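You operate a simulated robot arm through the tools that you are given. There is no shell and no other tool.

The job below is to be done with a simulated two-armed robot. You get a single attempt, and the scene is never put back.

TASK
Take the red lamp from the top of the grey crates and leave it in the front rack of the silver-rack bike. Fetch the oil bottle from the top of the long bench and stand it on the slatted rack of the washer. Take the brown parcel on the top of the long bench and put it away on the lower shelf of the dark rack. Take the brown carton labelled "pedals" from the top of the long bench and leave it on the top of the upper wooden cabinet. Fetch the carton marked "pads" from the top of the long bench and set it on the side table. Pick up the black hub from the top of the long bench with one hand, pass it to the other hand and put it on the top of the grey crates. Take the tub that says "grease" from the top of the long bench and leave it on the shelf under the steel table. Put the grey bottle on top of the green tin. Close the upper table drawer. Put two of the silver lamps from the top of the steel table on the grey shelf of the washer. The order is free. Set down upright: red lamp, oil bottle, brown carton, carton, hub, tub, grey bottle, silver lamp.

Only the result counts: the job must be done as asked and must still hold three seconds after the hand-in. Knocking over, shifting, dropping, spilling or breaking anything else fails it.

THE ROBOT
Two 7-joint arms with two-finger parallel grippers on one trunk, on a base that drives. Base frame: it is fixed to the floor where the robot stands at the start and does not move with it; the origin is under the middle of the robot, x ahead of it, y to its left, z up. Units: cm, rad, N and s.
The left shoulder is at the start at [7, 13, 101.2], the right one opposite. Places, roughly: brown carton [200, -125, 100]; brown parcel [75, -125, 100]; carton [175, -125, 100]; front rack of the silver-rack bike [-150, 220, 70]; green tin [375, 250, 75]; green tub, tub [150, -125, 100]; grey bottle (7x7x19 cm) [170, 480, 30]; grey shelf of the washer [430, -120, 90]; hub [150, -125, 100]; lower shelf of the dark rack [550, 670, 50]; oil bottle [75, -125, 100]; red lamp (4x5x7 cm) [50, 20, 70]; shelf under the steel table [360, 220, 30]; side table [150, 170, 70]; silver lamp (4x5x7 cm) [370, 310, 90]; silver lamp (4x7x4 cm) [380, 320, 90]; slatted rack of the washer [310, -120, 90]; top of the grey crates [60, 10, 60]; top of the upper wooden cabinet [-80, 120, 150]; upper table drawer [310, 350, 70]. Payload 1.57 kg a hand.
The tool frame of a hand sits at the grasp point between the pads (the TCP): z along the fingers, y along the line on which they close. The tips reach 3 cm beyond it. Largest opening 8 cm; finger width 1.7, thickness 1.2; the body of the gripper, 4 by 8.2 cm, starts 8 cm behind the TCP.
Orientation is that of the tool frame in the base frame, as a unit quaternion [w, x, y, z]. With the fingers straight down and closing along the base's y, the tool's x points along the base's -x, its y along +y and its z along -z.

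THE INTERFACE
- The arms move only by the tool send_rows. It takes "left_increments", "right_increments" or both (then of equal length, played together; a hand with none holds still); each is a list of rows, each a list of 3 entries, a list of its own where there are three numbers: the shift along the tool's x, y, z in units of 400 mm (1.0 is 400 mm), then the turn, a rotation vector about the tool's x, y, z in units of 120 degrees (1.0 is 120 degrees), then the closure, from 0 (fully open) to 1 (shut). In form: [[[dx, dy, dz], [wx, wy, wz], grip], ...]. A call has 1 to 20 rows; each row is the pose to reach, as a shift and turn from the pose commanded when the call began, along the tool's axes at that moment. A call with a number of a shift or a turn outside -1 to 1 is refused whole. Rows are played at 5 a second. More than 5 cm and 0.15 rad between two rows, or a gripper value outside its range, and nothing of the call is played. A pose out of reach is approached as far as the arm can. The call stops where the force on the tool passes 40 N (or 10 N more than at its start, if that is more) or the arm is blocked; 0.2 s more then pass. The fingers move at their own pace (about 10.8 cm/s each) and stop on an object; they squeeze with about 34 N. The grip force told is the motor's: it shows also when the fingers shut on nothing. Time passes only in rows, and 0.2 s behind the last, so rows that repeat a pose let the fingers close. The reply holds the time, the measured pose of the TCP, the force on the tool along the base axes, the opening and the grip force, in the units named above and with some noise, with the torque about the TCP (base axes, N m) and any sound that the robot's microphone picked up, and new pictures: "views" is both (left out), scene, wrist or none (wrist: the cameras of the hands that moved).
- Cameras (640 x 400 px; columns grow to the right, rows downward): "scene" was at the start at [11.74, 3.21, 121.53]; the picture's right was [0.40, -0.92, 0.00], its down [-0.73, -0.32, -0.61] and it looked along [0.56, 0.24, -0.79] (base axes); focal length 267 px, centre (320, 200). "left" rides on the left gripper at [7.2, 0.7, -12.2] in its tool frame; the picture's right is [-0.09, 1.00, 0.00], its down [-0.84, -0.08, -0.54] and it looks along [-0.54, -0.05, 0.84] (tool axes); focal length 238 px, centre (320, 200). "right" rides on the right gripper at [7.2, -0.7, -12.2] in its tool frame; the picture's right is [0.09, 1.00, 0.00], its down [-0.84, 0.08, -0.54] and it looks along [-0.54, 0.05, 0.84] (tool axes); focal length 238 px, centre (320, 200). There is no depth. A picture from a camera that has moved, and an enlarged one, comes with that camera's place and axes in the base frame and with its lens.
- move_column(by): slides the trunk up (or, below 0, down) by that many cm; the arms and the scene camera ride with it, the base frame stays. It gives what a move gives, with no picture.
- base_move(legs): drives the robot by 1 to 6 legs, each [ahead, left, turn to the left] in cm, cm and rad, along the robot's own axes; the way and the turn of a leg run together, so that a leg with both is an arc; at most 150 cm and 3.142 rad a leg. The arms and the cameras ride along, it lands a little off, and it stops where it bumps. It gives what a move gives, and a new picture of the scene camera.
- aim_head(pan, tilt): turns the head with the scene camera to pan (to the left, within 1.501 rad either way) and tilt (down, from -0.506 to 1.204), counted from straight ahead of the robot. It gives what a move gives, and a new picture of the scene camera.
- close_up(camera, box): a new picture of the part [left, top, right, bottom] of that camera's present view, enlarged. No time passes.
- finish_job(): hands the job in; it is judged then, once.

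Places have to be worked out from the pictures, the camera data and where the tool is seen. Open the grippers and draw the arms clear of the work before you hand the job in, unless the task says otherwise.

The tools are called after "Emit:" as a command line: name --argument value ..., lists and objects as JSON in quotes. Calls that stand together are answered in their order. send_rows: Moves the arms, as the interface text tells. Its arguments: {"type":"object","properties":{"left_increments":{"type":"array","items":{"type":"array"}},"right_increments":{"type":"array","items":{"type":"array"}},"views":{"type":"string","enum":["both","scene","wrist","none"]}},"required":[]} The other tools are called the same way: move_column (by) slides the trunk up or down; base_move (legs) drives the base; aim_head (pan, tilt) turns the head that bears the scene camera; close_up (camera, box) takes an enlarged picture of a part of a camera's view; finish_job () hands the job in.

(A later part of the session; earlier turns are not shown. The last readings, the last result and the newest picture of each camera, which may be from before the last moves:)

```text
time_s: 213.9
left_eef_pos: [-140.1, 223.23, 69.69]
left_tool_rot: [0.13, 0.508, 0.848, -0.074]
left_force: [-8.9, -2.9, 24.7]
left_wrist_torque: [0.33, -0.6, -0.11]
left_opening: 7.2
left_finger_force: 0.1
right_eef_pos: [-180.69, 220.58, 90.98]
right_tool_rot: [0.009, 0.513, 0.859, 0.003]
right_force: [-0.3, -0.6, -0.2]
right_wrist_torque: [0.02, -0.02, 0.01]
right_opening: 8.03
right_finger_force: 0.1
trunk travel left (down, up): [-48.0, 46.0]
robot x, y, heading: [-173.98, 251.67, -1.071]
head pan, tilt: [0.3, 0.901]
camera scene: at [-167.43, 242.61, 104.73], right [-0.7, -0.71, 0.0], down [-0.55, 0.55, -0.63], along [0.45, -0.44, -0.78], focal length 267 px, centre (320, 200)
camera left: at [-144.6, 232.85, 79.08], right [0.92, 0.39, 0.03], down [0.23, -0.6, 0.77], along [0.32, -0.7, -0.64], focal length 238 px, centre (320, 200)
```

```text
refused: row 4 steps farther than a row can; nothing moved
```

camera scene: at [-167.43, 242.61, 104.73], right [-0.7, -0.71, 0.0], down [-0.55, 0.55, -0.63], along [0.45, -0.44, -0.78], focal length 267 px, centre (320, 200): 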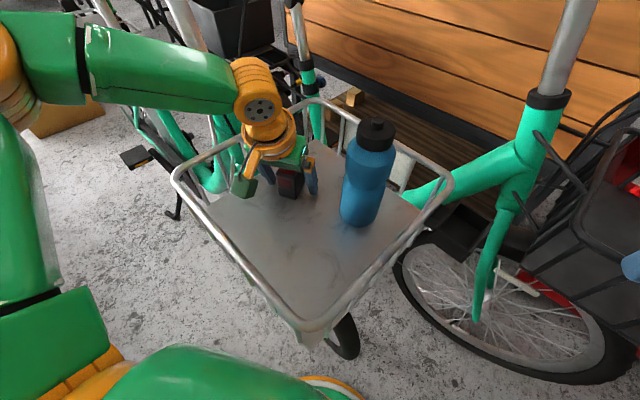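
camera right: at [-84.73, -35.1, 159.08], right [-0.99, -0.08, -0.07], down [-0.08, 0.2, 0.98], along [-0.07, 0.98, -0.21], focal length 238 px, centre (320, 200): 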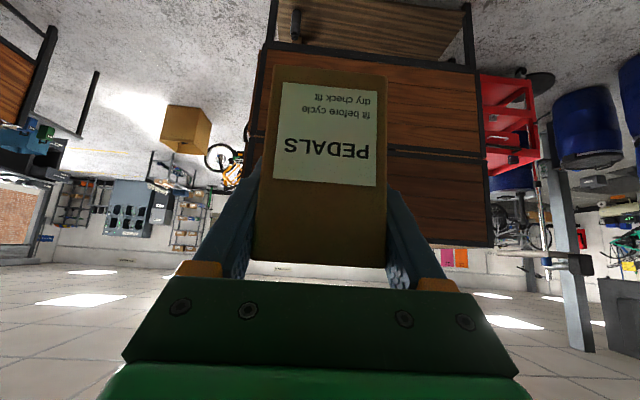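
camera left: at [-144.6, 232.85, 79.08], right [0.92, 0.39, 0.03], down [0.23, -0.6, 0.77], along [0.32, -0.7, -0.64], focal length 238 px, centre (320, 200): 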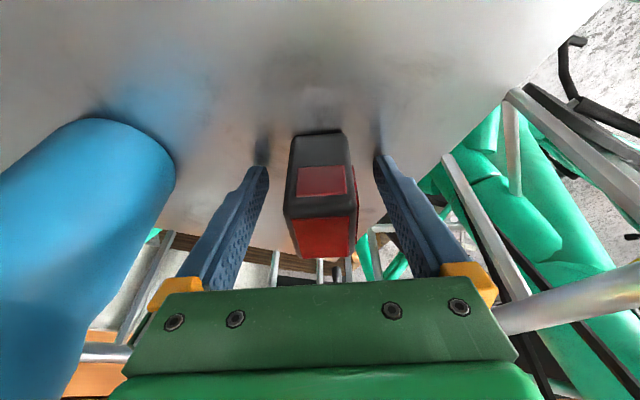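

The last step was marginally too long; I'll resend with shorter steps.

Emit:
send_rows --left_increments '[[[-0.007, 0, -0.024], [0, 0, 0], 0], [[-0.036, 0, -0.12], [0, 0, 0], 0], [[-0.068, 0, -0.225], [0, 0, 0], 0], [[-0.1, 0, -0.33], [0, 0, 0], 0]]' --views "both"

```text
time_s: 214.9
left_eef_pos: [-139.69, 222.96, 83.04]
left_tool_rot: [0.126, 0.508, 0.849, -0.074]
left_force: [0.5, -1.4, 0.0]
left_wrist_torque: [-0.01, -0.03, 0.04]
left_opening: 8.03
left_finger_force: 0.1
right_eef_pos: [-179.96, 220.39, 90.88]
right_tool_rot: [0.006, 0.513, 0.859, 0.003]
right_force: [-0.1, -0.3, 0.2]
right_wrist_torque: [0.0, -0.02, 0.02]
right_opening: 7.98
right_finger_force: 0.1
trunk travel left (down, up): [-48.0, 46.0]
robot x, y, heading: [-174.24, 251.77, -1.079]
head pan, tilt: [0.3, 0.901]
camera scene: at [-166.83, 242.42, 104.65], right [-0.7, -0.71, 0.0], down [-0.56, 0.55, -0.62], along [0.44, -0.44, -0.78], focal length 267 px, centre (320, 200)
camera left: at [-144.22, 232.55, 92.56], right [0.92, 0.39, 0.03], down [0.24, -0.6, 0.76], along [0.32, -0.69, -0.65], focal length 238 px, centre (320, 200)
```

scene: 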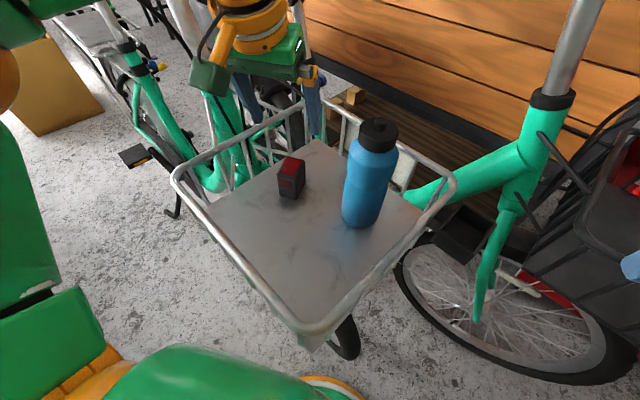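
left: 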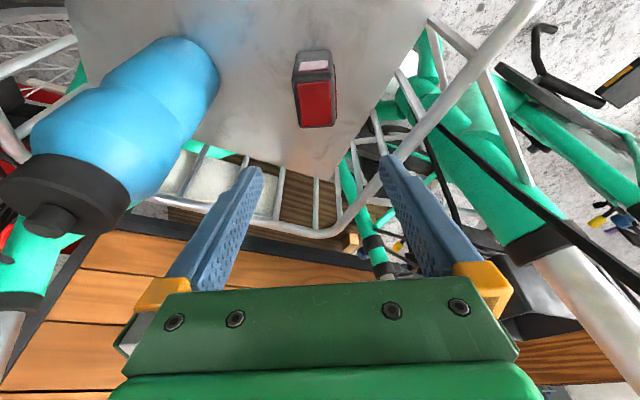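

The lamp stands upright in the silver rack. I'll draw the left hand back and untilt it, then raise the trunk and leave the way I came.

Emit:
send_rows --left_increments '[[[0.06, 0.012, -0.06], [0, 0.025, 0], 0], [[0.14, 0.024, -0.11], [0, 0.055, 0], 0], [[0.22, 0.036, -0.16], [0, 0.09, 0], 0], [[0.302, 0.05, -0.217], [0, 0.135, 0], 0]]' --views "none"

Emit:
move_column --by 46

```text
time_s: 215.9
left_eef_pos: [-144.52, 236.42, 87.85]
left_tool_rot: [0.005, 0.513, 0.858, -0.001]
left_force: [0.7, -0.1, -0.6]
left_wrist_torque: [-0.03, -0.03, 0.0]
left_opening: 8.01
left_finger_force: 0.1
right_eef_pos: [-180.08, 220.55, 90.99]
right_tool_rot: [0.007, 0.513, 0.858, 0.001]
right_force: [-0.3, 0.0, 0.3]
right_wrist_torque: [-0.01, -0.04, 0.02]
right_opening: 7.98
right_finger_force: 0.0
trunk travel left (down, up): [-48.0, 46.0]
robot x, y, heading: [-174.39, 251.38, -1.075]
head pan, tilt: [0.3, 0.901]
```

```text
refused: 46 is not a number from -40 to 40
```

The trunk moves at most 40 cm per call, so I'll raise it by 40, then back away.

Emit:
move_column --by 40

Emit:
base_move --legs '[[-76, 22, 0], [0, 0, -0.5]]'

```text
time_s: 219.7
left_eef_pos: [-144.44, 236.34, 127.78]
left_tool_rot: [0.005, 0.513, 0.858, -0.003]
left_force: [-0.2, 0.2, -0.7]
left_wrist_torque: [-0.01, 0.0, 0.0]
left_opening: 8.01
left_finger_force: 0.1
right_eef_pos: [-180.06, 220.57, 130.83]
right_tool_rot: [0.005, 0.513, 0.859, 0.002]
right_force: [-0.5, -0.6, 0.1]
right_wrist_torque: [0.02, 0.01, -0.02]
right_opening: 8.0
right_finger_force: 0.1
trunk travel left (down, up): [-88.0, 6.0]
robot x, y, heading: [-174.7, 251.61, -1.075]
head pan, tilt: [0.3, 0.901]
```

```text
time_s: 225.4
left_eef_pos: [-172.64, 301.81, 127.66]
left_tool_rot: [0.003, 0.719, 0.695, -0.003]
left_force: [-0.4, 0.3, -0.6]
left_wrist_torque: [-0.02, -0.02, 0.05]
left_opening: 7.99
left_finger_force: 0.0
right_eef_pos: [-211.39, 305.97, 130.92]
right_tool_rot: [0.005, 0.718, 0.696, 0.001]
right_force: [-0.3, 0.7, -0.1]
right_wrist_torque: [0.02, -0.02, 0.0]
right_opening: 7.99
right_finger_force: 0.0
trunk travel left (down, up): [-88.0, 6.0]
robot x, y, heading: [-190.82, 330.26, -1.604]
head pan, tilt: [0.3, 0.901]
camera scene: at [-189.06, 318.23, 144.64], right [-0.96, -0.27, 0.0], down [-0.21, 0.76, -0.62], along [0.16, -0.6, -0.78], focal length 267 px, centre (320, 200)
```

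scene: 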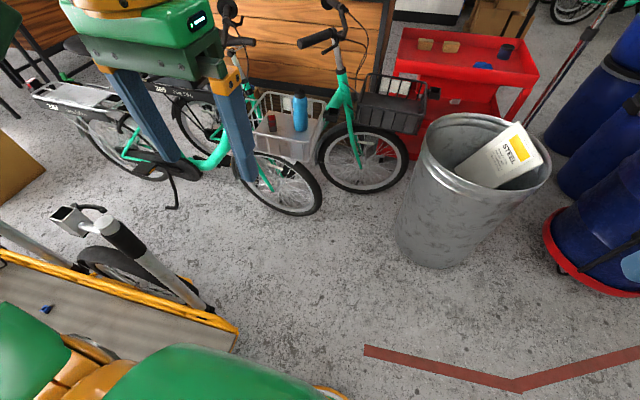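

The lamp is visibly standing in the rack. I'll retrace the route north and then east.

Emit:
base_move --legs '[[-98, 0, 0], [-98, 0, 0], [0, 0, 1.604], [120, 0, 0], [120, 0, 0]]'

Emit:
aim_head --pan -0.3 --tilt 0.5

```text
time_s: 250.4
left_eef_pos: [83.5, 538.62, 127.83]
left_tool_rot: [0.007, 0.006, 1.0, 0.0]
left_force: [-0.4, 0.0, 0.1]
left_wrist_torque: [-0.02, -0.01, 0.01]
left_opening: 7.99
left_finger_force: 0.0
right_eef_pos: [80.14, 499.92, 130.88]
right_tool_rot: [0.003, 0.005, 1.0, 0.004]
right_force: [-0.5, -0.5, -0.2]
right_wrist_torque: [-0.01, 0.0, 0.02]
right_opening: 7.98
right_finger_force: 0.0
trunk travel left (down, up): [-88.0, 6.0]
robot x, y, heading: [55.66, 519.97, -0.014]
head pan, tilt: [0.3, 0.901]
camera scene: at [67.46, 522.28, 144.66], right [0.29, -0.96, 0.0], down [-0.75, -0.22, -0.62], along [0.6, 0.18, -0.78], focal length 267 px, centre (320, 200)
```

scene: 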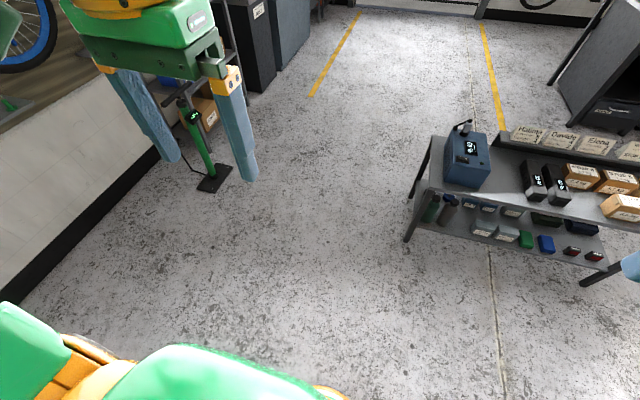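

```text
time_s: 251.4
left_eef_pos: [83.54, 538.68, 127.86]
left_tool_rot: [0.004, 0.006, 1.0, 0.002]
left_force: [0.0, -0.1, -0.2]
left_wrist_torque: [0.03, -0.01, -0.01]
left_opening: 8.0
left_finger_force: 0.0
right_eef_pos: [80.19, 499.95, 130.97]
right_tool_rot: [0.004, 0.006, 1.0, 0.004]
right_force: [0.1, 0.5, 0.3]
right_wrist_torque: [0.01, 0.06, -0.02]
right_opening: 7.97
right_finger_force: 0.1
trunk travel left (down, up): [-88.0, 6.0]
robot x, y, heading: [55.68, 520.12, -0.011]
head pan, tilt: [-0.3, 0.499]
camera scene: at [69.01, 517.35, 148.03], right [-0.3, -0.95, 0.0], down [-0.46, 0.15, -0.88], along [0.84, -0.27, -0.48], focal length 267 px, centre (320, 200)
```

scene: 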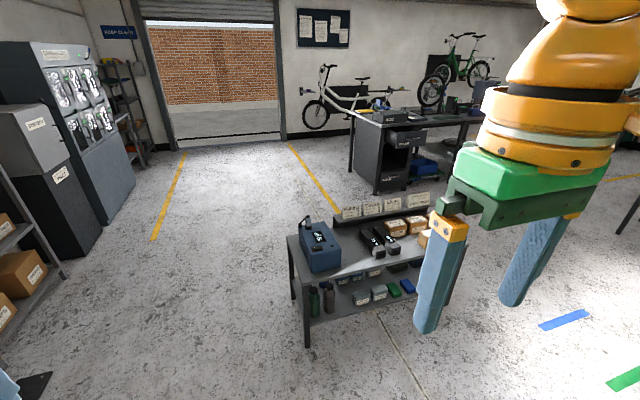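

The low table's lower shelf carries two bottles at its near-left corner. I'll zoom in.

Emit:
close_up --camera "scene" --box '[270, 200, 450, 340]'

```text
2.86 times, centred on (360, 270) of scene
camera zoom: at [69.01, 517.35, 148.03], right [-0.3, -0.95, 0.0], down [-0.46, 0.15, -0.88], along [0.84, -0.27, -0.48], focal length 763 px, centre (206, 0)
```

zoom: 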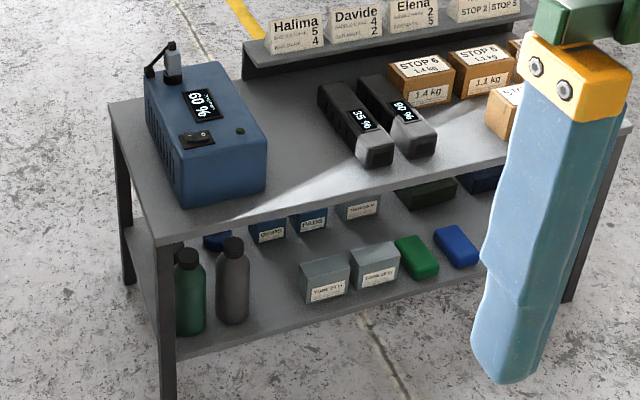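

The grey bottle stands at about (168, 480) on a shelf at z≈19.5, under a table top at z≈51, with the green bottle only 2 cm beside it. I'll take it by its narrower cap with a horizontal left hand, coming from the west side; first drive to (112, 467).

Emit:
base_move --legs '[[56.3, -53, 0.011]]'

Emit:
move_column --by -40

Emit:
aim_head --pan 0.1 --tilt 0.75

```text
time_s: 255.6
left_eef_pos: [139.69, 485.67, 127.76]
left_tool_rot: [0.006, -0.001, 1.0, 0.001]
left_force: [-0.3, 0.6, -0.2]
left_wrist_torque: [-0.02, 0.01, 0.0]
left_opening: 8.02
left_finger_force: 0.1
right_eef_pos: [136.9, 446.95, 130.98]
right_tool_rot: [0.004, -0.003, 1.0, 0.005]
right_force: [0.7, 0.8, -0.1]
right_wrist_torque: [-0.01, -0.01, 0.01]
right_opening: 8.0
right_finger_force: 0.0
trunk travel left (down, up): [-88.0, 6.0]
robot x, y, heading: [111.81, 466.67, 0.005]
head pan, tilt: [-0.3, 0.499]
camera scene: at [125.46, 464.19, 148.05], right [-0.29, -0.96, 0.0], down [-0.46, 0.14, -0.88], along [0.84, -0.26, -0.48], focal length 267 px, centre (320, 200)
```

scene: 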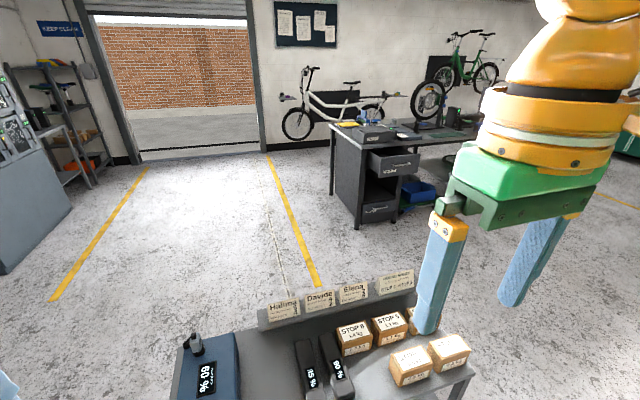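

```text
time_s: 259.4
left_eef_pos: [139.83, 485.65, 87.71]
left_tool_rot: [0.005, -0.002, 1.0, 0.001]
left_force: [0.1, 0.6, -0.5]
left_wrist_torque: [0.01, -0.01, -0.03]
left_opening: 7.97
left_finger_force: 0.1
right_eef_pos: [137.11, 446.86, 90.99]
right_tool_rot: [0.004, -0.003, 1.0, 0.004]
right_force: [0.0, -0.7, -0.3]
right_wrist_torque: [0.01, 0.02, 0.01]
right_opening: 7.97
right_finger_force: 0.1
trunk travel left (down, up): [-48.0, 46.0]
robot x, y, heading: [112.06, 466.9, 0.007]
head pan, tilt: [-0.3, 0.499]
```

```text
time_s: 260.3
left_eef_pos: [139.68, 485.6, 87.75]
left_tool_rot: [0.005, -0.002, 1.0, 0.001]
left_force: [-0.5, -0.9, -0.9]
left_wrist_torque: [0.0, 0.01, -0.01]
left_opening: 8.01
left_finger_force: 0.0
right_eef_pos: [137.16, 446.8, 90.97]
right_tool_rot: [0.003, -0.002, 1.0, 0.004]
right_force: [0.7, -0.2, -0.1]
right_wrist_torque: [0.01, 0.01, 0.02]
right_opening: 8.0
right_finger_force: 0.1
trunk travel left (down, up): [-48.0, 46.0]
robot x, y, heading: [112.14, 466.12, 0.006]
head pan, tilt: [0.099, 0.75]
camera scene: at [125.13, 467.57, 105.84], right [0.1, -0.99, 0.0], down [-0.68, -0.07, -0.73], along [0.73, 0.08, -0.68], focal length 267 px, centre (320, 200)
```

scene: 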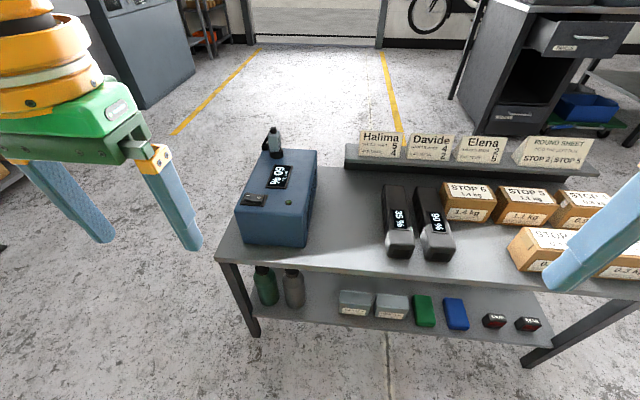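

The arm works best fairly extended, so I'll back up 25 cm, swing the left hand to a horizontal pointing-forward pose, then lower the trunk and drive in.

Emit:
base_move --legs '[[-25, 0, -0.006]]'

Emit:
send_rows --left_increments '[[[-0.0975, -0.01, 0.0375], [0, -0.0625, 0], 0], [[-0.195, -0.02, 0.075], [0, -0.125, 0], 0], [[-0.2925, -0.03, 0.1125], [0, -0.1875, 0], 0], [[-0.39, -0.04, 0.15], [0, -0.25, 0], 0], [[-0.4875, -0.05, 0.1875], [0, -0.3125, 0], 0], [[-0.5475, -0.06, 0.2075], [0, -0.375, 0], 0], [[-0.606, -0.07, 0.228], [0, -0.4375, 0], 0], [[-0.665, -0.08, 0.2475], [0, -0.5, 0], 0], [[-0.725, -0.0875, 0.27], [0, -0.5625, 0], 0], [[-0.7425, -0.1, 0.304], [0, -0.625, 0], 0], [[-0.7575, -0.1125, 0.338], [0, -0.6875, 0], 0], [[-0.775, -0.125, 0.3725], [0, -0.75, 0], 0]]' --views "both"

```text
time_s: 262.1
left_eef_pos: [114.84, 485.43, 87.88]
left_tool_rot: [0.005, 0.001, 1.0, 0.001]
left_force: [-0.3, 0.1, -0.3]
left_wrist_torque: [-0.02, 0.01, -0.01]
left_opening: 8.01
left_finger_force: 0.0
right_eef_pos: [112.0, 446.55, 90.89]
right_tool_rot: [0.004, 0.0, 1.0, 0.004]
right_force: [-0.1, -0.2, 0.8]
right_wrist_torque: [0.03, 0.02, -0.03]
right_opening: 8.0
right_finger_force: 0.0
trunk travel left (down, up): [-48.0, 46.0]
robot x, y, heading: [87.06, 466.53, 0.003]
head pan, tilt: [0.099, 0.75]
camera scene: at [100.13, 467.43, 105.84], right [0.1, -1.0, 0.0], down [-0.68, -0.07, -0.73], along [0.73, 0.07, -0.68], focal length 267 px, centre (320, 200)
```

scene: 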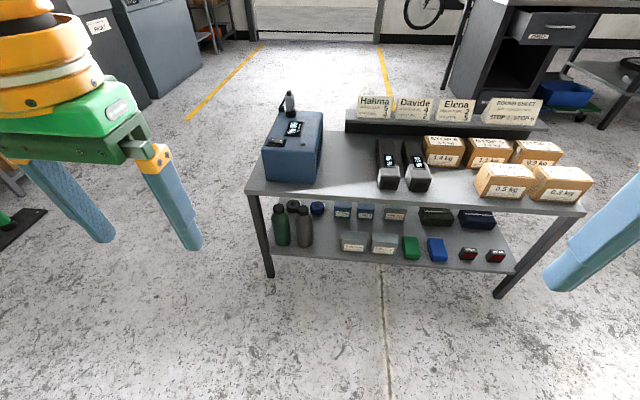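

```text
time_s: 264.7
left_eef_pos: [143.07, 483.63, 77.08]
left_tool_rot: [0.711, 0.001, 0.703, -0.001]
left_force: [0.7, 0.5, -0.1]
left_wrist_torque: [0.01, 0.0, 0.01]
left_opening: 8.02
left_finger_force: 0.2
left hand out of reach, approached as far as the arm can: row 11, 12
right_eef_pos: [112.14, 446.62, 90.81]
right_tool_rot: [0.004, 0.0, 1.0, 0.005]
right_force: [-0.6, 1.5, 0.0]
right_wrist_torque: [-0.01, 0.01, -0.02]
right_opening: 8.0
right_finger_force: 0.2
trunk travel left (down, up): [-48.0, 46.0]
robot x, y, heading: [87.25, 466.32, -0.002]
head pan, tilt: [0.099, 0.75]
camera scene: at [100.15, 467.45, 105.84], right [0.1, -1.0, 0.0], down [-0.68, -0.07, -0.73], along [0.73, 0.07, -0.68], focal length 267 px, centre (320, 200)
camera left: at [130.77, 484.55, 69.62], right [0.0, 1.0, 0.09], down [-0.55, -0.07, 0.83], along [0.83, -0.05, 0.55], focal length 238 px, centre (320, 200)
```

scene: 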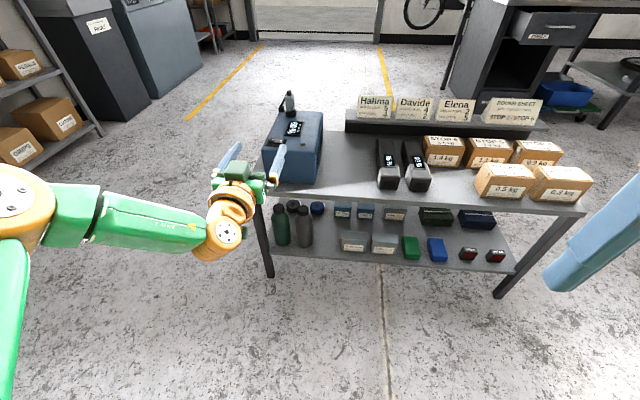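
left: 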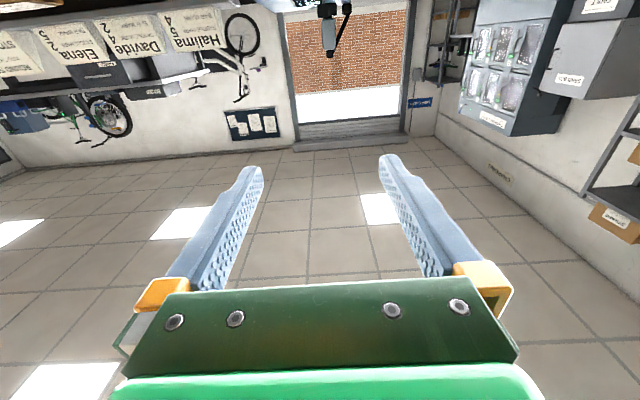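

The left hand is now horizontal at (143.1, 483.6, 77). Let me zoom to pin the bottle precisely.

Emit:
close_up --camera "scene" --box '[240, 180, 340, 270]'

```text
4.44 times, centred on (290, 225) of scene
camera zoom: at [100.15, 467.45, 105.84], right [0.1, -1.0, 0.0], down [-0.68, -0.07, -0.73], along [0.73, 0.07, -0.68], focal length 1187 px, centre (453, 89)
```

zoom: 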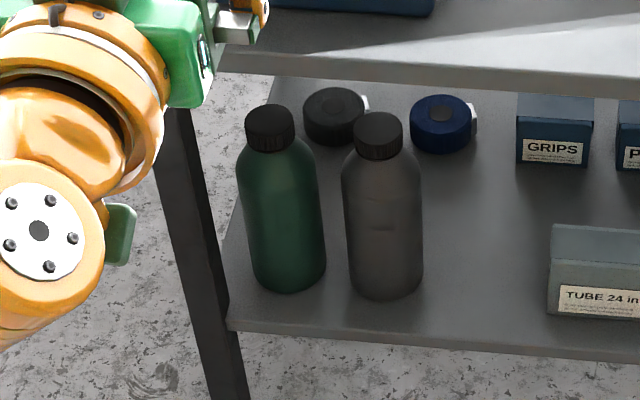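

The cap centre is at (167.6, 480.1), z 35–38.5, about 3.9 cm wide. I'll strafe 3.5 cm right, lower the trunk 40 cm (still short of the table edge), and check.

Emit:
base_move --legs '[[0, -3.5, 0]]'

Emit:
move_column --by -40

Emit:
base_move --legs '[[8, 0, 0]]'

Emit:
aim_head --pan 0.25 --tilt 0.45

```text
time_s: 265.6
left_eef_pos: [143.01, 480.25, 76.95]
left_tool_rot: [0.711, 0.003, 0.703, -0.002]
left_force: [0.4, -0.4, -0.5]
left_wrist_torque: [0.0, 0.01, -0.06]
left_opening: 8.0
left_finger_force: 0.1
right_eef_pos: [112.09, 443.16, 90.9]
right_tool_rot: [0.003, -0.001, 1.0, 0.004]
right_force: [0.9, -0.7, 0.4]
right_wrist_torque: [0.02, 0.01, 0.01]
right_opening: 7.99
right_finger_force: 0.0
trunk travel left (down, up): [-48.0, 46.0]
robot x, y, heading: [87.01, 462.72, 0.004]
head pan, tilt: [0.099, 0.75]
camera scene: at [100.15, 463.92, 105.83], right [0.1, -0.99, 0.0], down [-0.68, -0.07, -0.73], along [0.73, 0.07, -0.68], focal length 267 px, centre (320, 200)
```

scene: 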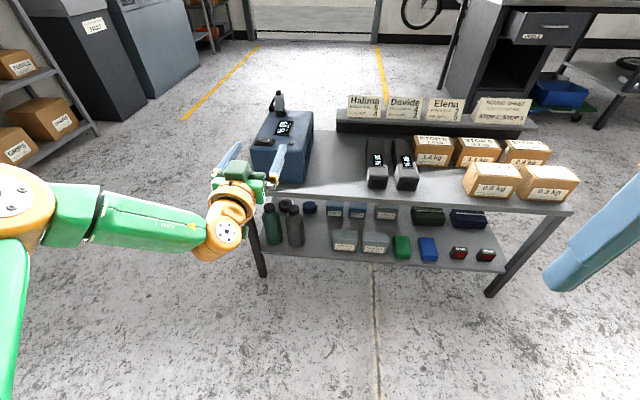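

```text
time_s: 269.4
left_eef_pos: [142.88, 480.36, 37.0]
left_tool_rot: [0.711, 0.002, 0.703, -0.001]
left_force: [-0.1, 0.1, 0.1]
left_wrist_torque: [-0.03, -0.01, 0.03]
left_opening: 7.99
left_finger_force: 0.1
right_eef_pos: [111.97, 442.99, 50.92]
right_tool_rot: [0.003, -0.001, 1.0, 0.004]
right_force: [0.2, 0.0, 0.1]
right_wrist_torque: [-0.01, 0.03, 0.01]
right_opening: 8.02
right_finger_force: 0.0
trunk travel left (down, up): [-8.0, 86.0]
robot x, y, heading: [87.26, 462.79, 0.001]
head pan, tilt: [0.099, 0.75]
```

```text
time_s: 270.5
left_eef_pos: [151.03, 480.23, 37.02]
left_tool_rot: [0.711, 0.001, 0.704, -0.001]
left_force: [-0.7, 0.0, -0.1]
left_wrist_torque: [-0.03, -0.02, -0.02]
left_opening: 7.99
left_finger_force: 0.1
right_eef_pos: [120.05, 443.16, 50.9]
right_tool_rot: [0.003, -0.001, 1.0, 0.004]
right_force: [-0.5, 0.3, 0.5]
right_wrist_torque: [0.04, 0.0, 0.01]
right_opening: 8.0
right_finger_force: 0.1
trunk travel left (down, up): [-8.0, 86.0]
robot x, y, heading: [94.96, 463.03, -0.001]
head pan, tilt: [0.099, 0.75]
camera scene: at [108.18, 463.94, 65.83], right [0.1, -0.99, 0.0], down [-0.68, -0.07, -0.73], along [0.73, 0.07, -0.68], focal length 267 px, centre (320, 200)
```

scene: 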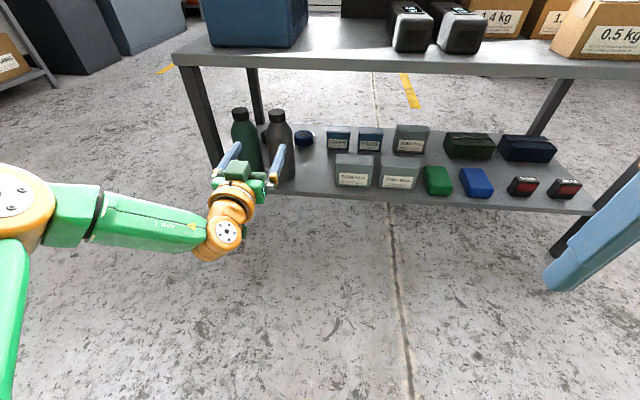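

```text
time_s: 271.3
left_eef_pos: [150.94, 480.28, 37.07]
left_tool_rot: [0.711, 0.001, 0.703, 0.0]
left_force: [0.0, 0.4, -0.2]
left_wrist_torque: [-0.05, 0.01, 0.01]
left_opening: 8.0
left_finger_force: 0.0
right_eef_pos: [120.11, 443.23, 50.78]
right_tool_rot: [0.003, 0.0, 1.0, 0.005]
right_force: [-0.1, -0.4, 0.3]
right_wrist_torque: [0.01, 0.03, -0.01]
right_opening: 8.01
right_finger_force: 0.0
trunk travel left (down, up): [-8.0, 86.0]
robot x, y, heading: [95.04, 462.74, -0.001]
head pan, tilt: [0.25, 0.45]
camera scene: at [108.84, 465.39, 68.47], right [0.25, -0.97, 0.0], down [-0.42, -0.11, -0.9], along [0.87, 0.22, -0.44], focal length 267 px, centre (320, 200)
```

scene: 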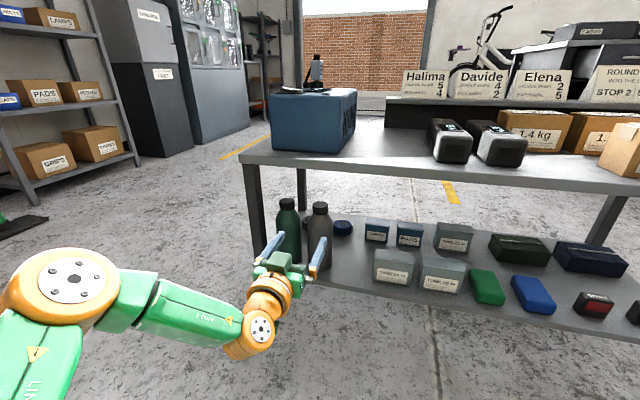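

The hand is at the right height just short of the shelf. I'll zoom to compare fingertips with the cap before driving in.

Emit:
close_up --camera "scene" --box '[230, 180, 370, 300]'

```text
3.33 times, centred on (300, 240) of scene
camera zoom: at [108.84, 465.39, 68.47], right [0.25, -0.97, 0.0], down [-0.42, -0.11, -0.9], along [0.87, 0.22, -0.44], focal length 890 px, centre (387, 67)
```

zoom: 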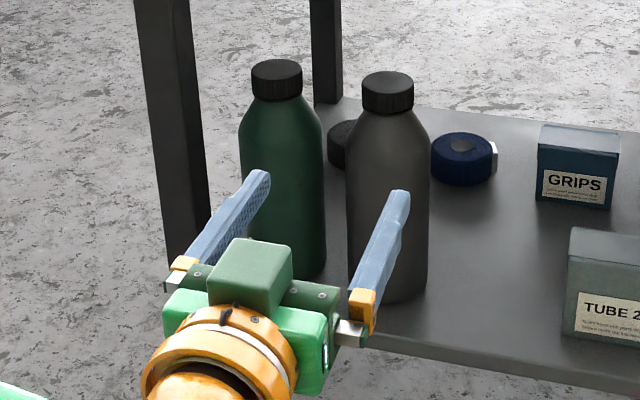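

The cap spans roughly z 36.6–38.7, so I'll raise the trunk 0.7 cm to sit fully on it, then drive in 11 cm and re-check.

Emit:
move_column --by 0.7

Emit:
base_move --legs '[[11, 0, 0]]'

Emit:
close_up --camera "scene" --box '[200, 180, 400, 330]'

```text
time_s: 271.8
left_eef_pos: [150.93, 480.34, 37.72]
left_tool_rot: [0.711, 0.001, 0.703, 0.0]
left_force: [-0.6, -0.4, 0.8]
left_wrist_torque: [0.01, 0.01, -0.01]
left_opening: 8.01
left_finger_force: 0.1
right_eef_pos: [120.03, 443.11, 51.73]
right_tool_rot: [0.004, -0.001, 1.0, 0.005]
right_force: [-0.5, -1.0, -0.9]
right_wrist_torque: [0.01, 0.01, -0.03]
right_opening: 8.0
right_finger_force: 0.1
trunk travel left (down, up): [-8.7, 85.3]
robot x, y, heading: [95.09, 462.75, 0.001]
head pan, tilt: [0.25, 0.45]
```

```text
time_s: 273.0
left_eef_pos: [161.87, 480.52, 37.74]
left_tool_rot: [0.71, 0.0, 0.704, 0.0]
left_force: [-0.3, 0.3, 1.0]
left_wrist_torque: [-0.03, -0.01, 0.02]
left_opening: 8.0
left_finger_force: 0.2
right_eef_pos: [130.89, 443.19, 51.52]
right_tool_rot: [0.004, -0.002, 1.0, 0.004]
right_force: [0.0, 0.5, 0.2]
right_wrist_torque: [0.02, 0.0, -0.02]
right_opening: 7.99
right_finger_force: 0.0
trunk travel left (down, up): [-8.7, 85.3]
robot x, y, heading: [105.8, 462.73, 0.004]
head pan, tilt: [0.25, 0.45]
camera scene: at [119.67, 465.45, 69.18], right [0.25, -0.97, 0.0], down [-0.42, -0.11, -0.9], along [0.87, 0.23, -0.44], focal length 267 px, centre (320, 200)
```

scene: 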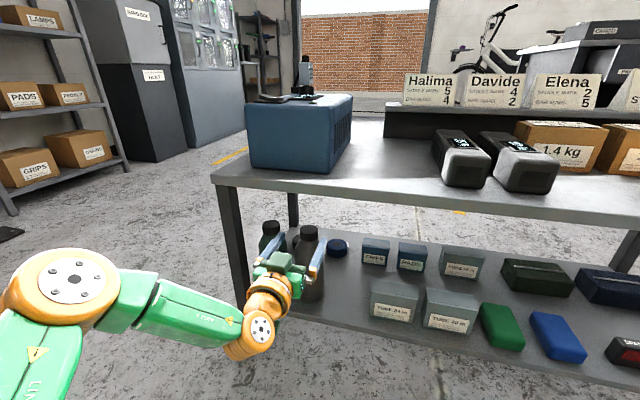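

```text
2.67 times, centred on (300, 255) of scene
camera zoom: at [119.67, 465.45, 69.18], right [0.25, -0.97, 0.0], down [-0.42, -0.11, -0.9], along [0.87, 0.23, -0.44], focal length 712 px, centre (373, 53)
```

zoom: 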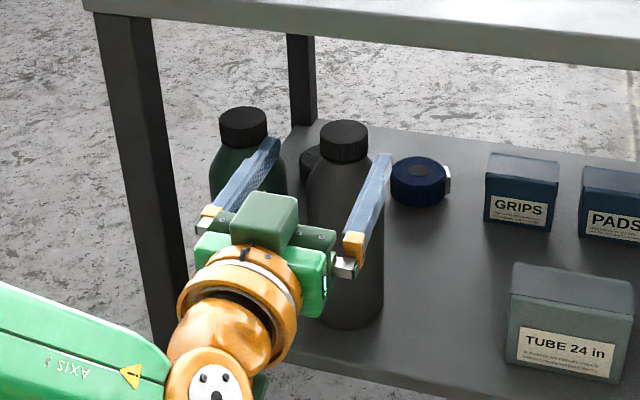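

Projecting the grasp point 5.3 cm further on lands right at the cap's centre in the picture. I'll drive in 5.3 cm and close.

Emit:
base_move --legs '[[5.3, 0, 0]]'

Emit:
send_rows --left_increments '[[[0, 0, 0], [0, 0, 0], 0.4], [[0, 0, 0], [0, 0, 0], 1], [[0, 0, 0], [0, 0, 0], 1], [[0, 0, 0], [0, 0, 0], 1]]' --views "none"

Emit:
close_up --camera "scene" --box '[200, 180, 400, 330]'

```text
time_s: 273.9
left_eef_pos: [167.13, 480.7, 37.78]
left_tool_rot: [0.711, 0.0, 0.703, 0.001]
left_force: [-0.3, -0.6, -0.1]
left_wrist_torque: [-0.04, -0.02, -0.02]
left_opening: 8.0
left_finger_force: 0.0
right_eef_pos: [136.34, 443.21, 51.61]
right_tool_rot: [0.003, -0.003, 1.0, 0.005]
right_force: [0.1, -0.5, -0.2]
right_wrist_torque: [0.02, -0.02, 0.0]
right_opening: 7.96
right_finger_force: 0.0
trunk travel left (down, up): [-8.7, 85.3]
robot x, y, heading: [111.25, 463.15, 0.004]
head pan, tilt: [0.25, 0.45]
camera scene: at [125.0, 465.49, 69.18], right [0.25, -0.97, 0.0], down [-0.42, -0.11, -0.9], along [0.87, 0.23, -0.44], focal length 267 px, centre (320, 200)
```

scene: 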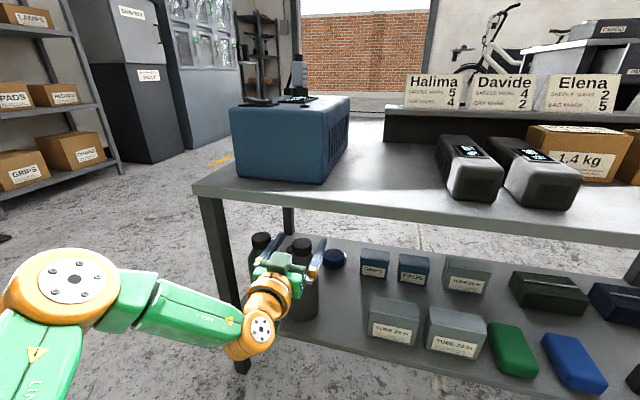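

```text
time_s: 274.9
left_eef_pos: [167.13, 480.48, 37.73]
left_tool_rot: [0.711, -0.001, 0.703, 0.001]
left_force: [0.7, -2.4, 1.2]
left_wrist_torque: [-0.27, -0.04, -0.04]
left_opening: 3.94
left_finger_force: 34.0
right_eef_pos: [136.35, 443.18, 51.57]
right_tool_rot: [0.004, -0.002, 1.0, 0.004]
right_force: [0.9, 0.5, 0.1]
right_wrist_torque: [-0.02, -0.04, 0.02]
right_opening: 7.98
right_finger_force: 0.0
trunk travel left (down, up): [-8.7, 85.3]
robot x, y, heading: [111.02, 463.07, 0.006]
head pan, tilt: [0.25, 0.45]
```

```text
2.67 times, centred on (300, 255) of scene
camera zoom: at [124.98, 465.46, 69.18], right [0.25, -0.97, 0.0], down [-0.42, -0.11, -0.9], along [0.87, 0.23, -0.43], focal length 712 px, centre (373, 53)
```

zoom: 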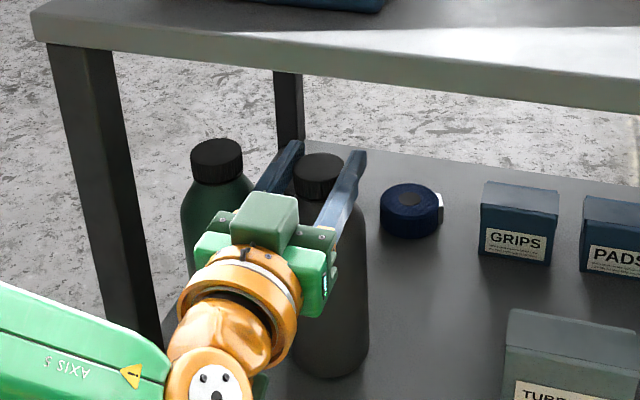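

The cap is gripped (3.94 cm, 34 N). I'll lift 2.5 cm with the trunk and then back out from under the table.

Emit:
move_column --by 2.5

Emit:
base_move --legs '[[-30, 0, 0]]'

```text
time_s: 275.7
left_eef_pos: [167.23, 480.46, 40.16]
left_tool_rot: [0.71, -0.001, 0.705, 0.002]
left_force: [0.8, -0.2, -5.9]
left_wrist_torque: [0.01, 0.03, 0.0]
left_opening: 3.9
left_finger_force: 34.3
right_eef_pos: [136.38, 443.26, 54.04]
right_tool_rot: [0.002, -0.002, 1.0, 0.005]
right_force: [0.1, -0.9, -0.7]
right_wrist_torque: [0.01, -0.01, -0.02]
right_opening: 8.02
right_finger_force: 0.0
trunk travel left (down, up): [-11.2, 82.8]
robot x, y, heading: [110.79, 462.88, 0.009]
head pan, tilt: [0.25, 0.45]
```

```text
time_s: 277.7
left_eef_pos: [137.56, 480.34, 40.17]
left_tool_rot: [0.71, 0.0, 0.704, 0.0]
left_force: [-0.1, -0.2, -6.5]
left_wrist_torque: [0.0, 0.0, -0.01]
left_opening: 3.89
left_finger_force: 34.2
right_eef_pos: [106.63, 443.18, 53.99]
right_tool_rot: [0.002, -0.001, 1.0, 0.003]
right_force: [-0.6, 0.5, 0.1]
right_wrist_torque: [-0.01, -0.02, -0.03]
right_opening: 7.99
right_finger_force: 0.0
trunk travel left (down, up): [-11.2, 82.8]
robot x, y, heading: [81.48, 463.15, 0.003]
head pan, tilt: [0.25, 0.45]
camera scene: at [95.41, 465.37, 71.65], right [0.25, -0.97, 0.0], down [-0.42, -0.11, -0.9], along [0.87, 0.22, -0.44], focal length 267 px, centre (320, 200)
```

scene: 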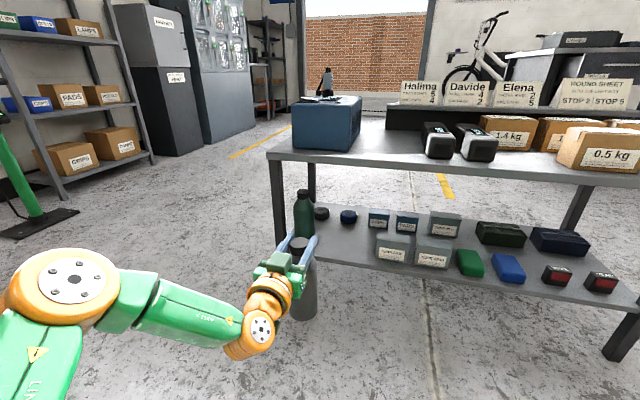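

Bottle retrieved (about 0.6 kg). I'll raise the trunk well above the table-top items before driving towards the steel table.

Emit:
move_column --by 40

Emit:
move_column --by 25

Emit:
base_move --legs '[[0, -100, 0], [110, -45, 0]]'

Emit:
aim_head --pan 0.0 --tilt 0.4

```text
time_s: 281.5
left_eef_pos: [137.56, 480.44, 79.99]
left_tool_rot: [0.71, 0.001, 0.704, 0.0]
left_force: [-0.7, 0.0, -5.1]
left_wrist_torque: [0.02, -0.03, 0.0]
left_opening: 3.89
left_finger_force: 33.5
right_eef_pos: [106.79, 443.21, 94.07]
right_tool_rot: [0.002, -0.002, 1.0, 0.004]
right_force: [-0.6, 0.1, 0.9]
right_wrist_torque: [-0.02, 0.01, -0.02]
right_opening: 8.01
right_finger_force: 0.1
trunk travel left (down, up): [-51.2, 42.8]
robot x, y, heading: [81.4, 462.64, -0.003]
head pan, tilt: [0.25, 0.45]
```

```text
time_s: 284.1
left_eef_pos: [137.69, 480.51, 105.17]
left_tool_rot: [0.71, 0.0, 0.704, 0.0]
left_force: [0.4, 1.1, -6.0]
left_wrist_torque: [0.01, 0.06, 0.01]
left_opening: 3.9
left_finger_force: 34.2
right_eef_pos: [106.75, 443.24, 118.97]
right_tool_rot: [0.003, -0.001, 1.0, 0.004]
right_force: [-0.8, 1.5, 0.1]
right_wrist_torque: [-0.01, 0.01, -0.03]
right_opening: 8.02
right_finger_force: 0.0
trunk travel left (down, up): [-76.2, 17.8]
robot x, y, heading: [81.75, 463.08, 0.005]
head pan, tilt: [0.25, 0.45]
```

```text
time_s: 294.9
left_eef_pos: [247.18, 335.81, 105.07]
left_tool_rot: [0.71, 0.001, 0.704, -0.001]
left_force: [0.9, -0.6, -6.2]
left_wrist_torque: [-0.03, 0.05, -0.04]
left_opening: 3.89
left_finger_force: 33.6
right_eef_pos: [216.43, 298.65, 119.0]
right_tool_rot: [0.003, 0.0, 1.0, 0.004]
right_force: [-0.2, 0.2, -0.2]
right_wrist_torque: [0.0, -0.02, 0.01]
right_opening: 7.98
right_finger_force: 0.0
trunk travel left (down, up): [-76.2, 17.8]
robot x, y, heading: [191.21, 318.5, 0.0]
head pan, tilt: [0.25, 0.45]
camera scene: at [205.1, 320.97, 136.66], right [0.25, -0.97, 0.0], down [-0.42, -0.11, -0.9], along [0.87, 0.22, -0.44], focal length 267 px, centre (320, 200)
```

scene: 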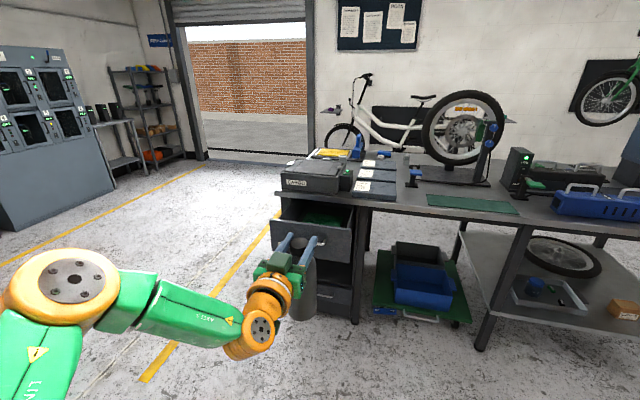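

```text
time_s: 295.7
left_eef_pos: [247.11, 335.7, 105.09]
left_tool_rot: [0.71, 0.001, 0.704, -0.001]
left_force: [-0.6, -0.3, -5.8]
left_wrist_torque: [-0.04, 0.0, 0.0]
left_opening: 3.91
left_finger_force: 33.9
right_eef_pos: [216.39, 298.67, 119.12]
right_tool_rot: [0.003, 0.002, 1.0, 0.004]
right_force: [-0.9, -0.3, 0.1]
right_wrist_torque: [0.03, -0.02, 0.0]
right_opening: 8.01
right_finger_force: 0.0
trunk travel left (down, up): [-76.2, 17.8]
robot x, y, heading: [190.83, 318.0, -0.001]
head pan, tilt: [0.0, 0.4]
camera scene: at [205.52, 318.67, 137.12], right [0.0, -1.0, 0.0], down [-0.39, 0.0, -0.92], along [0.92, 0.0, -0.39], focal length 267 px, centre (320, 200)
```

scene: 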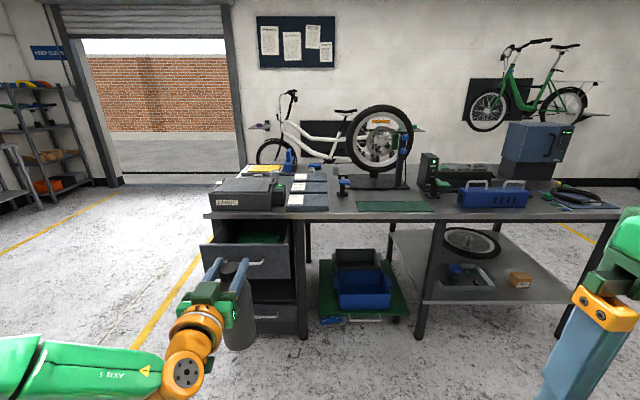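

The steel table is in view with its upper drawer open. I'll zoom along the table to find the green tin and silver lamps.

Emit:
close_up --camera "scene" --box '[200, 130, 420, 270]'

Emit:
close_up --camera "scene" --box '[400, 110, 640, 310]'

```text
2.86 times, centred on (310, 200) of scene
camera zoom: at [205.52, 318.67, 137.12], right [0.0, -1.0, 0.0], down [-0.39, 0.0, -0.92], along [0.92, 0.0, -0.39], focal length 763 px, centre (349, 200)
```

zoom: 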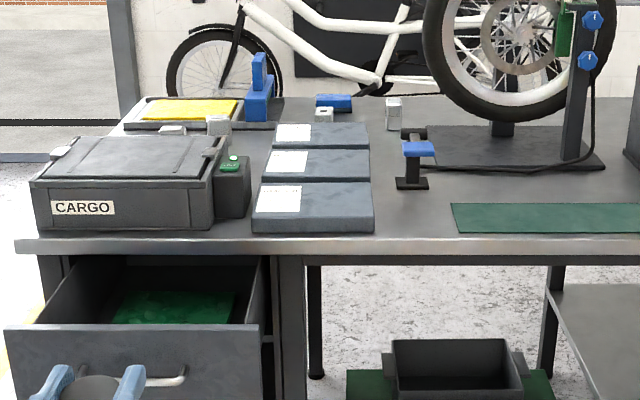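

```text
2.00 times, centred on (520, 210) of scene
camera zoom: at [205.52, 318.67, 137.12], right [0.0, -1.0, 0.0], down [-0.39, 0.0, -0.92], along [0.92, 0.0, -0.39], focal length 534 px, centre (-80, 180)
```

zoom: 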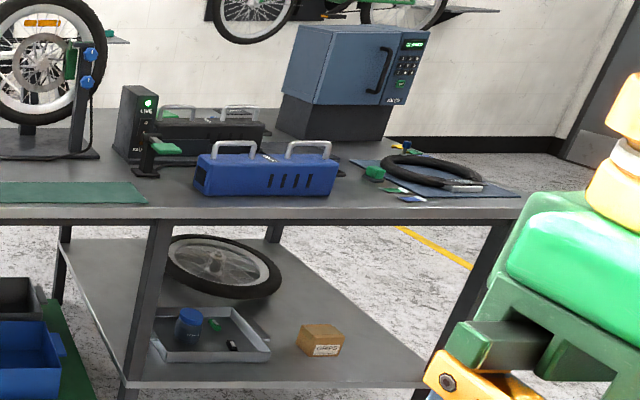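

Small silver lamps stand on the table beside the papers, but the green tin isn't visible from here. I'll move south along the table for another angle.

Emit:
base_move --legs '[[10, -80, 0]]'

Emit:
close_up --camera "scene" --box '[160, 100, 480, 300]'

```text
time_s: 300.0
left_eef_pos: [257.26, 255.68, 105.07]
left_tool_rot: [0.71, 0.002, 0.704, -0.002]
left_force: [0.6, 0.0, -5.6]
left_wrist_torque: [-0.06, 0.02, -0.01]
left_opening: 3.87
left_finger_force: 33.7
right_eef_pos: [226.17, 218.7, 119.12]
right_tool_rot: [0.003, 0.002, 1.0, 0.005]
right_force: [-0.1, 0.9, 0.0]
right_wrist_torque: [-0.02, 0.03, 0.02]
right_opening: 7.96
right_finger_force: 0.0
trunk travel left (down, up): [-76.2, 17.8]
robot x, y, heading: [201.39, 238.69, -0.007]
head pan, tilt: [0.0, 0.4]
camera scene: at [215.44, 238.7, 137.12], right [0.0, -1.0, 0.0], down [-0.39, 0.0, -0.92], along [0.92, 0.0, -0.39], focal length 267 px, centre (320, 200)
```

scene: 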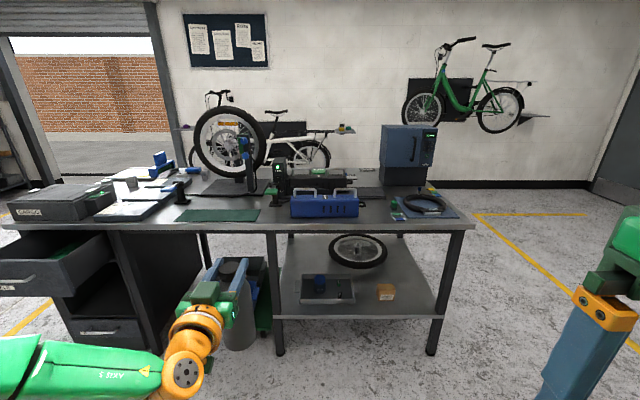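

```text
2.00 times, centred on (320, 200) of scene
camera zoom: at [215.44, 238.7, 137.12], right [0.0, -1.0, 0.0], down [-0.39, 0.0, -0.92], along [0.92, 0.0, -0.39], focal length 534 px, centre (320, 200)
```

zoom: 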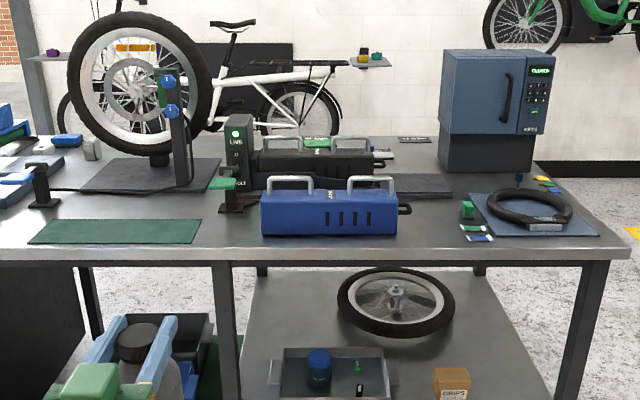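

A green box with a label shows behind the black toolbox near (388, 238) – probably the green tin. I'll go to the table's south end to look along its east side.

Emit:
base_move --legs '[[55, -120, 0.007], [60, 0, 0]]'

Emit:
aim_head --pan 0.75 --tilt 0.35

```text
time_s: 309.6
left_eef_pos: [371.22, 132.44, 105.24]
left_tool_rot: [0.71, 0.006, 0.704, -0.006]
left_force: [0.2, 0.1, -6.2]
left_wrist_torque: [0.02, 0.03, -0.02]
left_opening: 3.89
left_finger_force: 34.2
right_eef_pos: [339.58, 95.76, 119.07]
right_tool_rot: [0.004, 0.009, 1.0, 0.004]
right_force: [0.4, 0.1, -0.3]
right_wrist_torque: [-0.03, -0.02, -0.02]
right_opening: 8.01
right_finger_force: 0.0
trunk travel left (down, up): [-76.2, 17.8]
robot x, y, heading: [314.75, 116.12, -0.02]
head pan, tilt: [0.0, 0.4]
camera scene: at [329.07, 115.93, 137.14], right [-0.02, -1.0, 0.0], down [-0.39, 0.01, -0.92], along [0.92, -0.02, -0.39], focal length 267 px, centre (320, 200)
```

scene: 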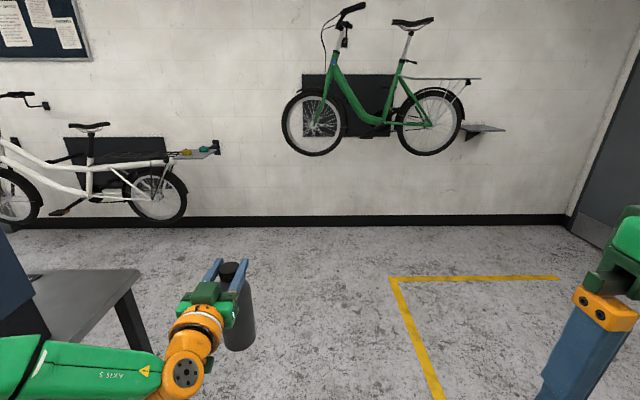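

```text
time_s: 310.7
left_eef_pos: [371.23, 132.45, 105.06]
left_tool_rot: [0.709, 0.007, 0.705, -0.007]
left_force: [1.5, -0.8, -6.1]
left_wrist_torque: [-0.02, 0.0, -0.01]
left_opening: 3.89
left_finger_force: 33.9
right_eef_pos: [339.73, 95.77, 119.1]
right_tool_rot: [0.004, 0.008, 1.0, 0.004]
right_force: [0.4, 0.0, -0.4]
right_wrist_torque: [0.01, -0.06, -0.01]
right_opening: 8.02
right_finger_force: 0.0
trunk travel left (down, up): [-76.2, 17.8]
robot x, y, heading: [315.0, 115.84, -0.016]
head pan, tilt: [0.75, 0.351]
camera scene: at [326.85, 122.31, 137.58], right [0.67, -0.74, 0.0], down [-0.26, -0.23, -0.94], along [0.7, 0.63, -0.35], focal length 267 px, centre (320, 200)
```

scene: 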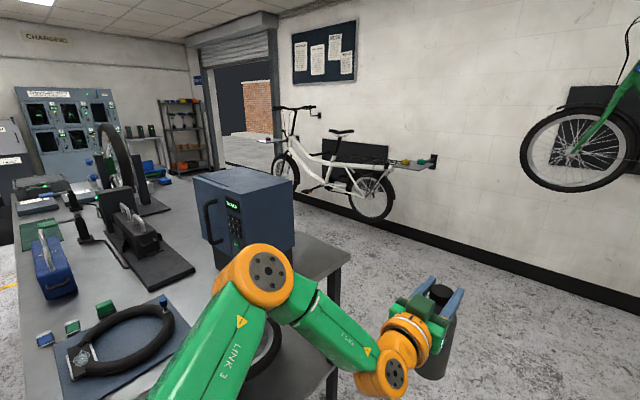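

The wall is 1.8 m east of the table, so I can reach the tin from the east side. I'll step south, turn north, pass round the table's end and go up its east side.

Emit:
base_move --legs '[[0, -46, 0.016], [0, 0, 1.571], [0, -85, 0], [0, -85, 0]]'

Emit:
aim_head --pan 0.5 --tilt 0.35

```text
time_s: 325.5
left_eef_pos: [467.01, 121.35, 105.02]
left_tool_rot: [0.505, -0.495, 0.502, 0.498]
left_force: [-1.2, 0.3, -6.7]
left_wrist_torque: [0.01, -0.03, 0.0]
left_opening: 3.9
left_finger_force: 34.3
right_eef_pos: [503.79, 89.94, 119.13]
right_tool_rot: [0.0, -0.703, 0.711, 0.005]
right_force: [0.1, 0.6, 0.3]
right_wrist_torque: [-0.04, 0.0, 0.01]
right_opening: 8.0
right_finger_force: 0.1
trunk travel left (down, up): [-76.2, 17.8]
robot x, y, heading: [484.25, 64.94, 1.561]
head pan, tilt: [0.75, 0.351]
camera scene: at [477.31, 77.29, 137.57], right [0.74, 0.67, 0.0], down [0.23, -0.26, -0.94], along [-0.63, 0.69, -0.35], focal length 267 px, centre (320, 200)
```

scene: 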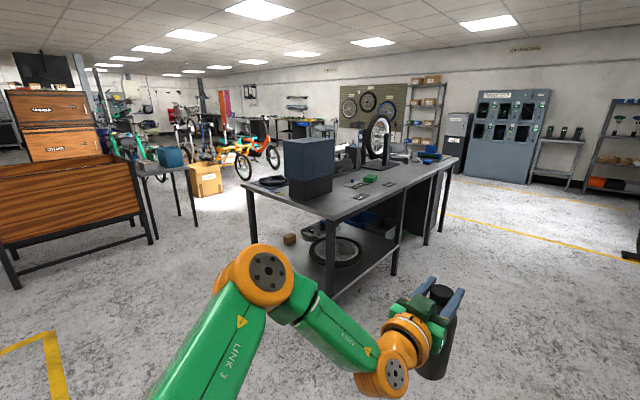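

```text
time_s: 326.2
left_eef_pos: [467.06, 121.32, 104.94]
left_tool_rot: [0.505, -0.495, 0.502, 0.498]
left_force: [0.2, -0.4, -5.5]
left_wrist_torque: [-0.02, -0.01, -0.03]
left_opening: 3.87
left_finger_force: 34.4
right_eef_pos: [503.8, 90.0, 118.97]
right_tool_rot: [-0.001, -0.703, 0.711, 0.004]
right_force: [0.7, -0.4, -1.0]
right_wrist_torque: [-0.02, 0.01, 0.0]
right_opening: 7.99
right_finger_force: 0.0
trunk travel left (down, up): [-76.2, 17.8]
robot x, y, heading: [483.56, 64.97, 1.559]
head pan, tilt: [0.499, 0.351]
camera scene: at [479.33, 78.63, 137.57], right [0.88, 0.47, 0.0], down [0.16, -0.31, -0.94], along [-0.44, 0.83, -0.35], focal length 267 px, centre (320, 200)
```

scene: 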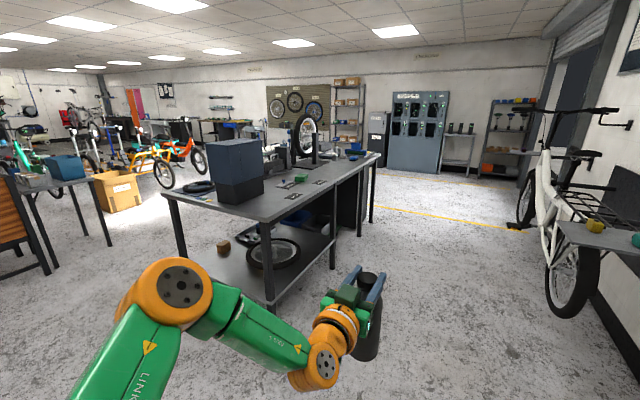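

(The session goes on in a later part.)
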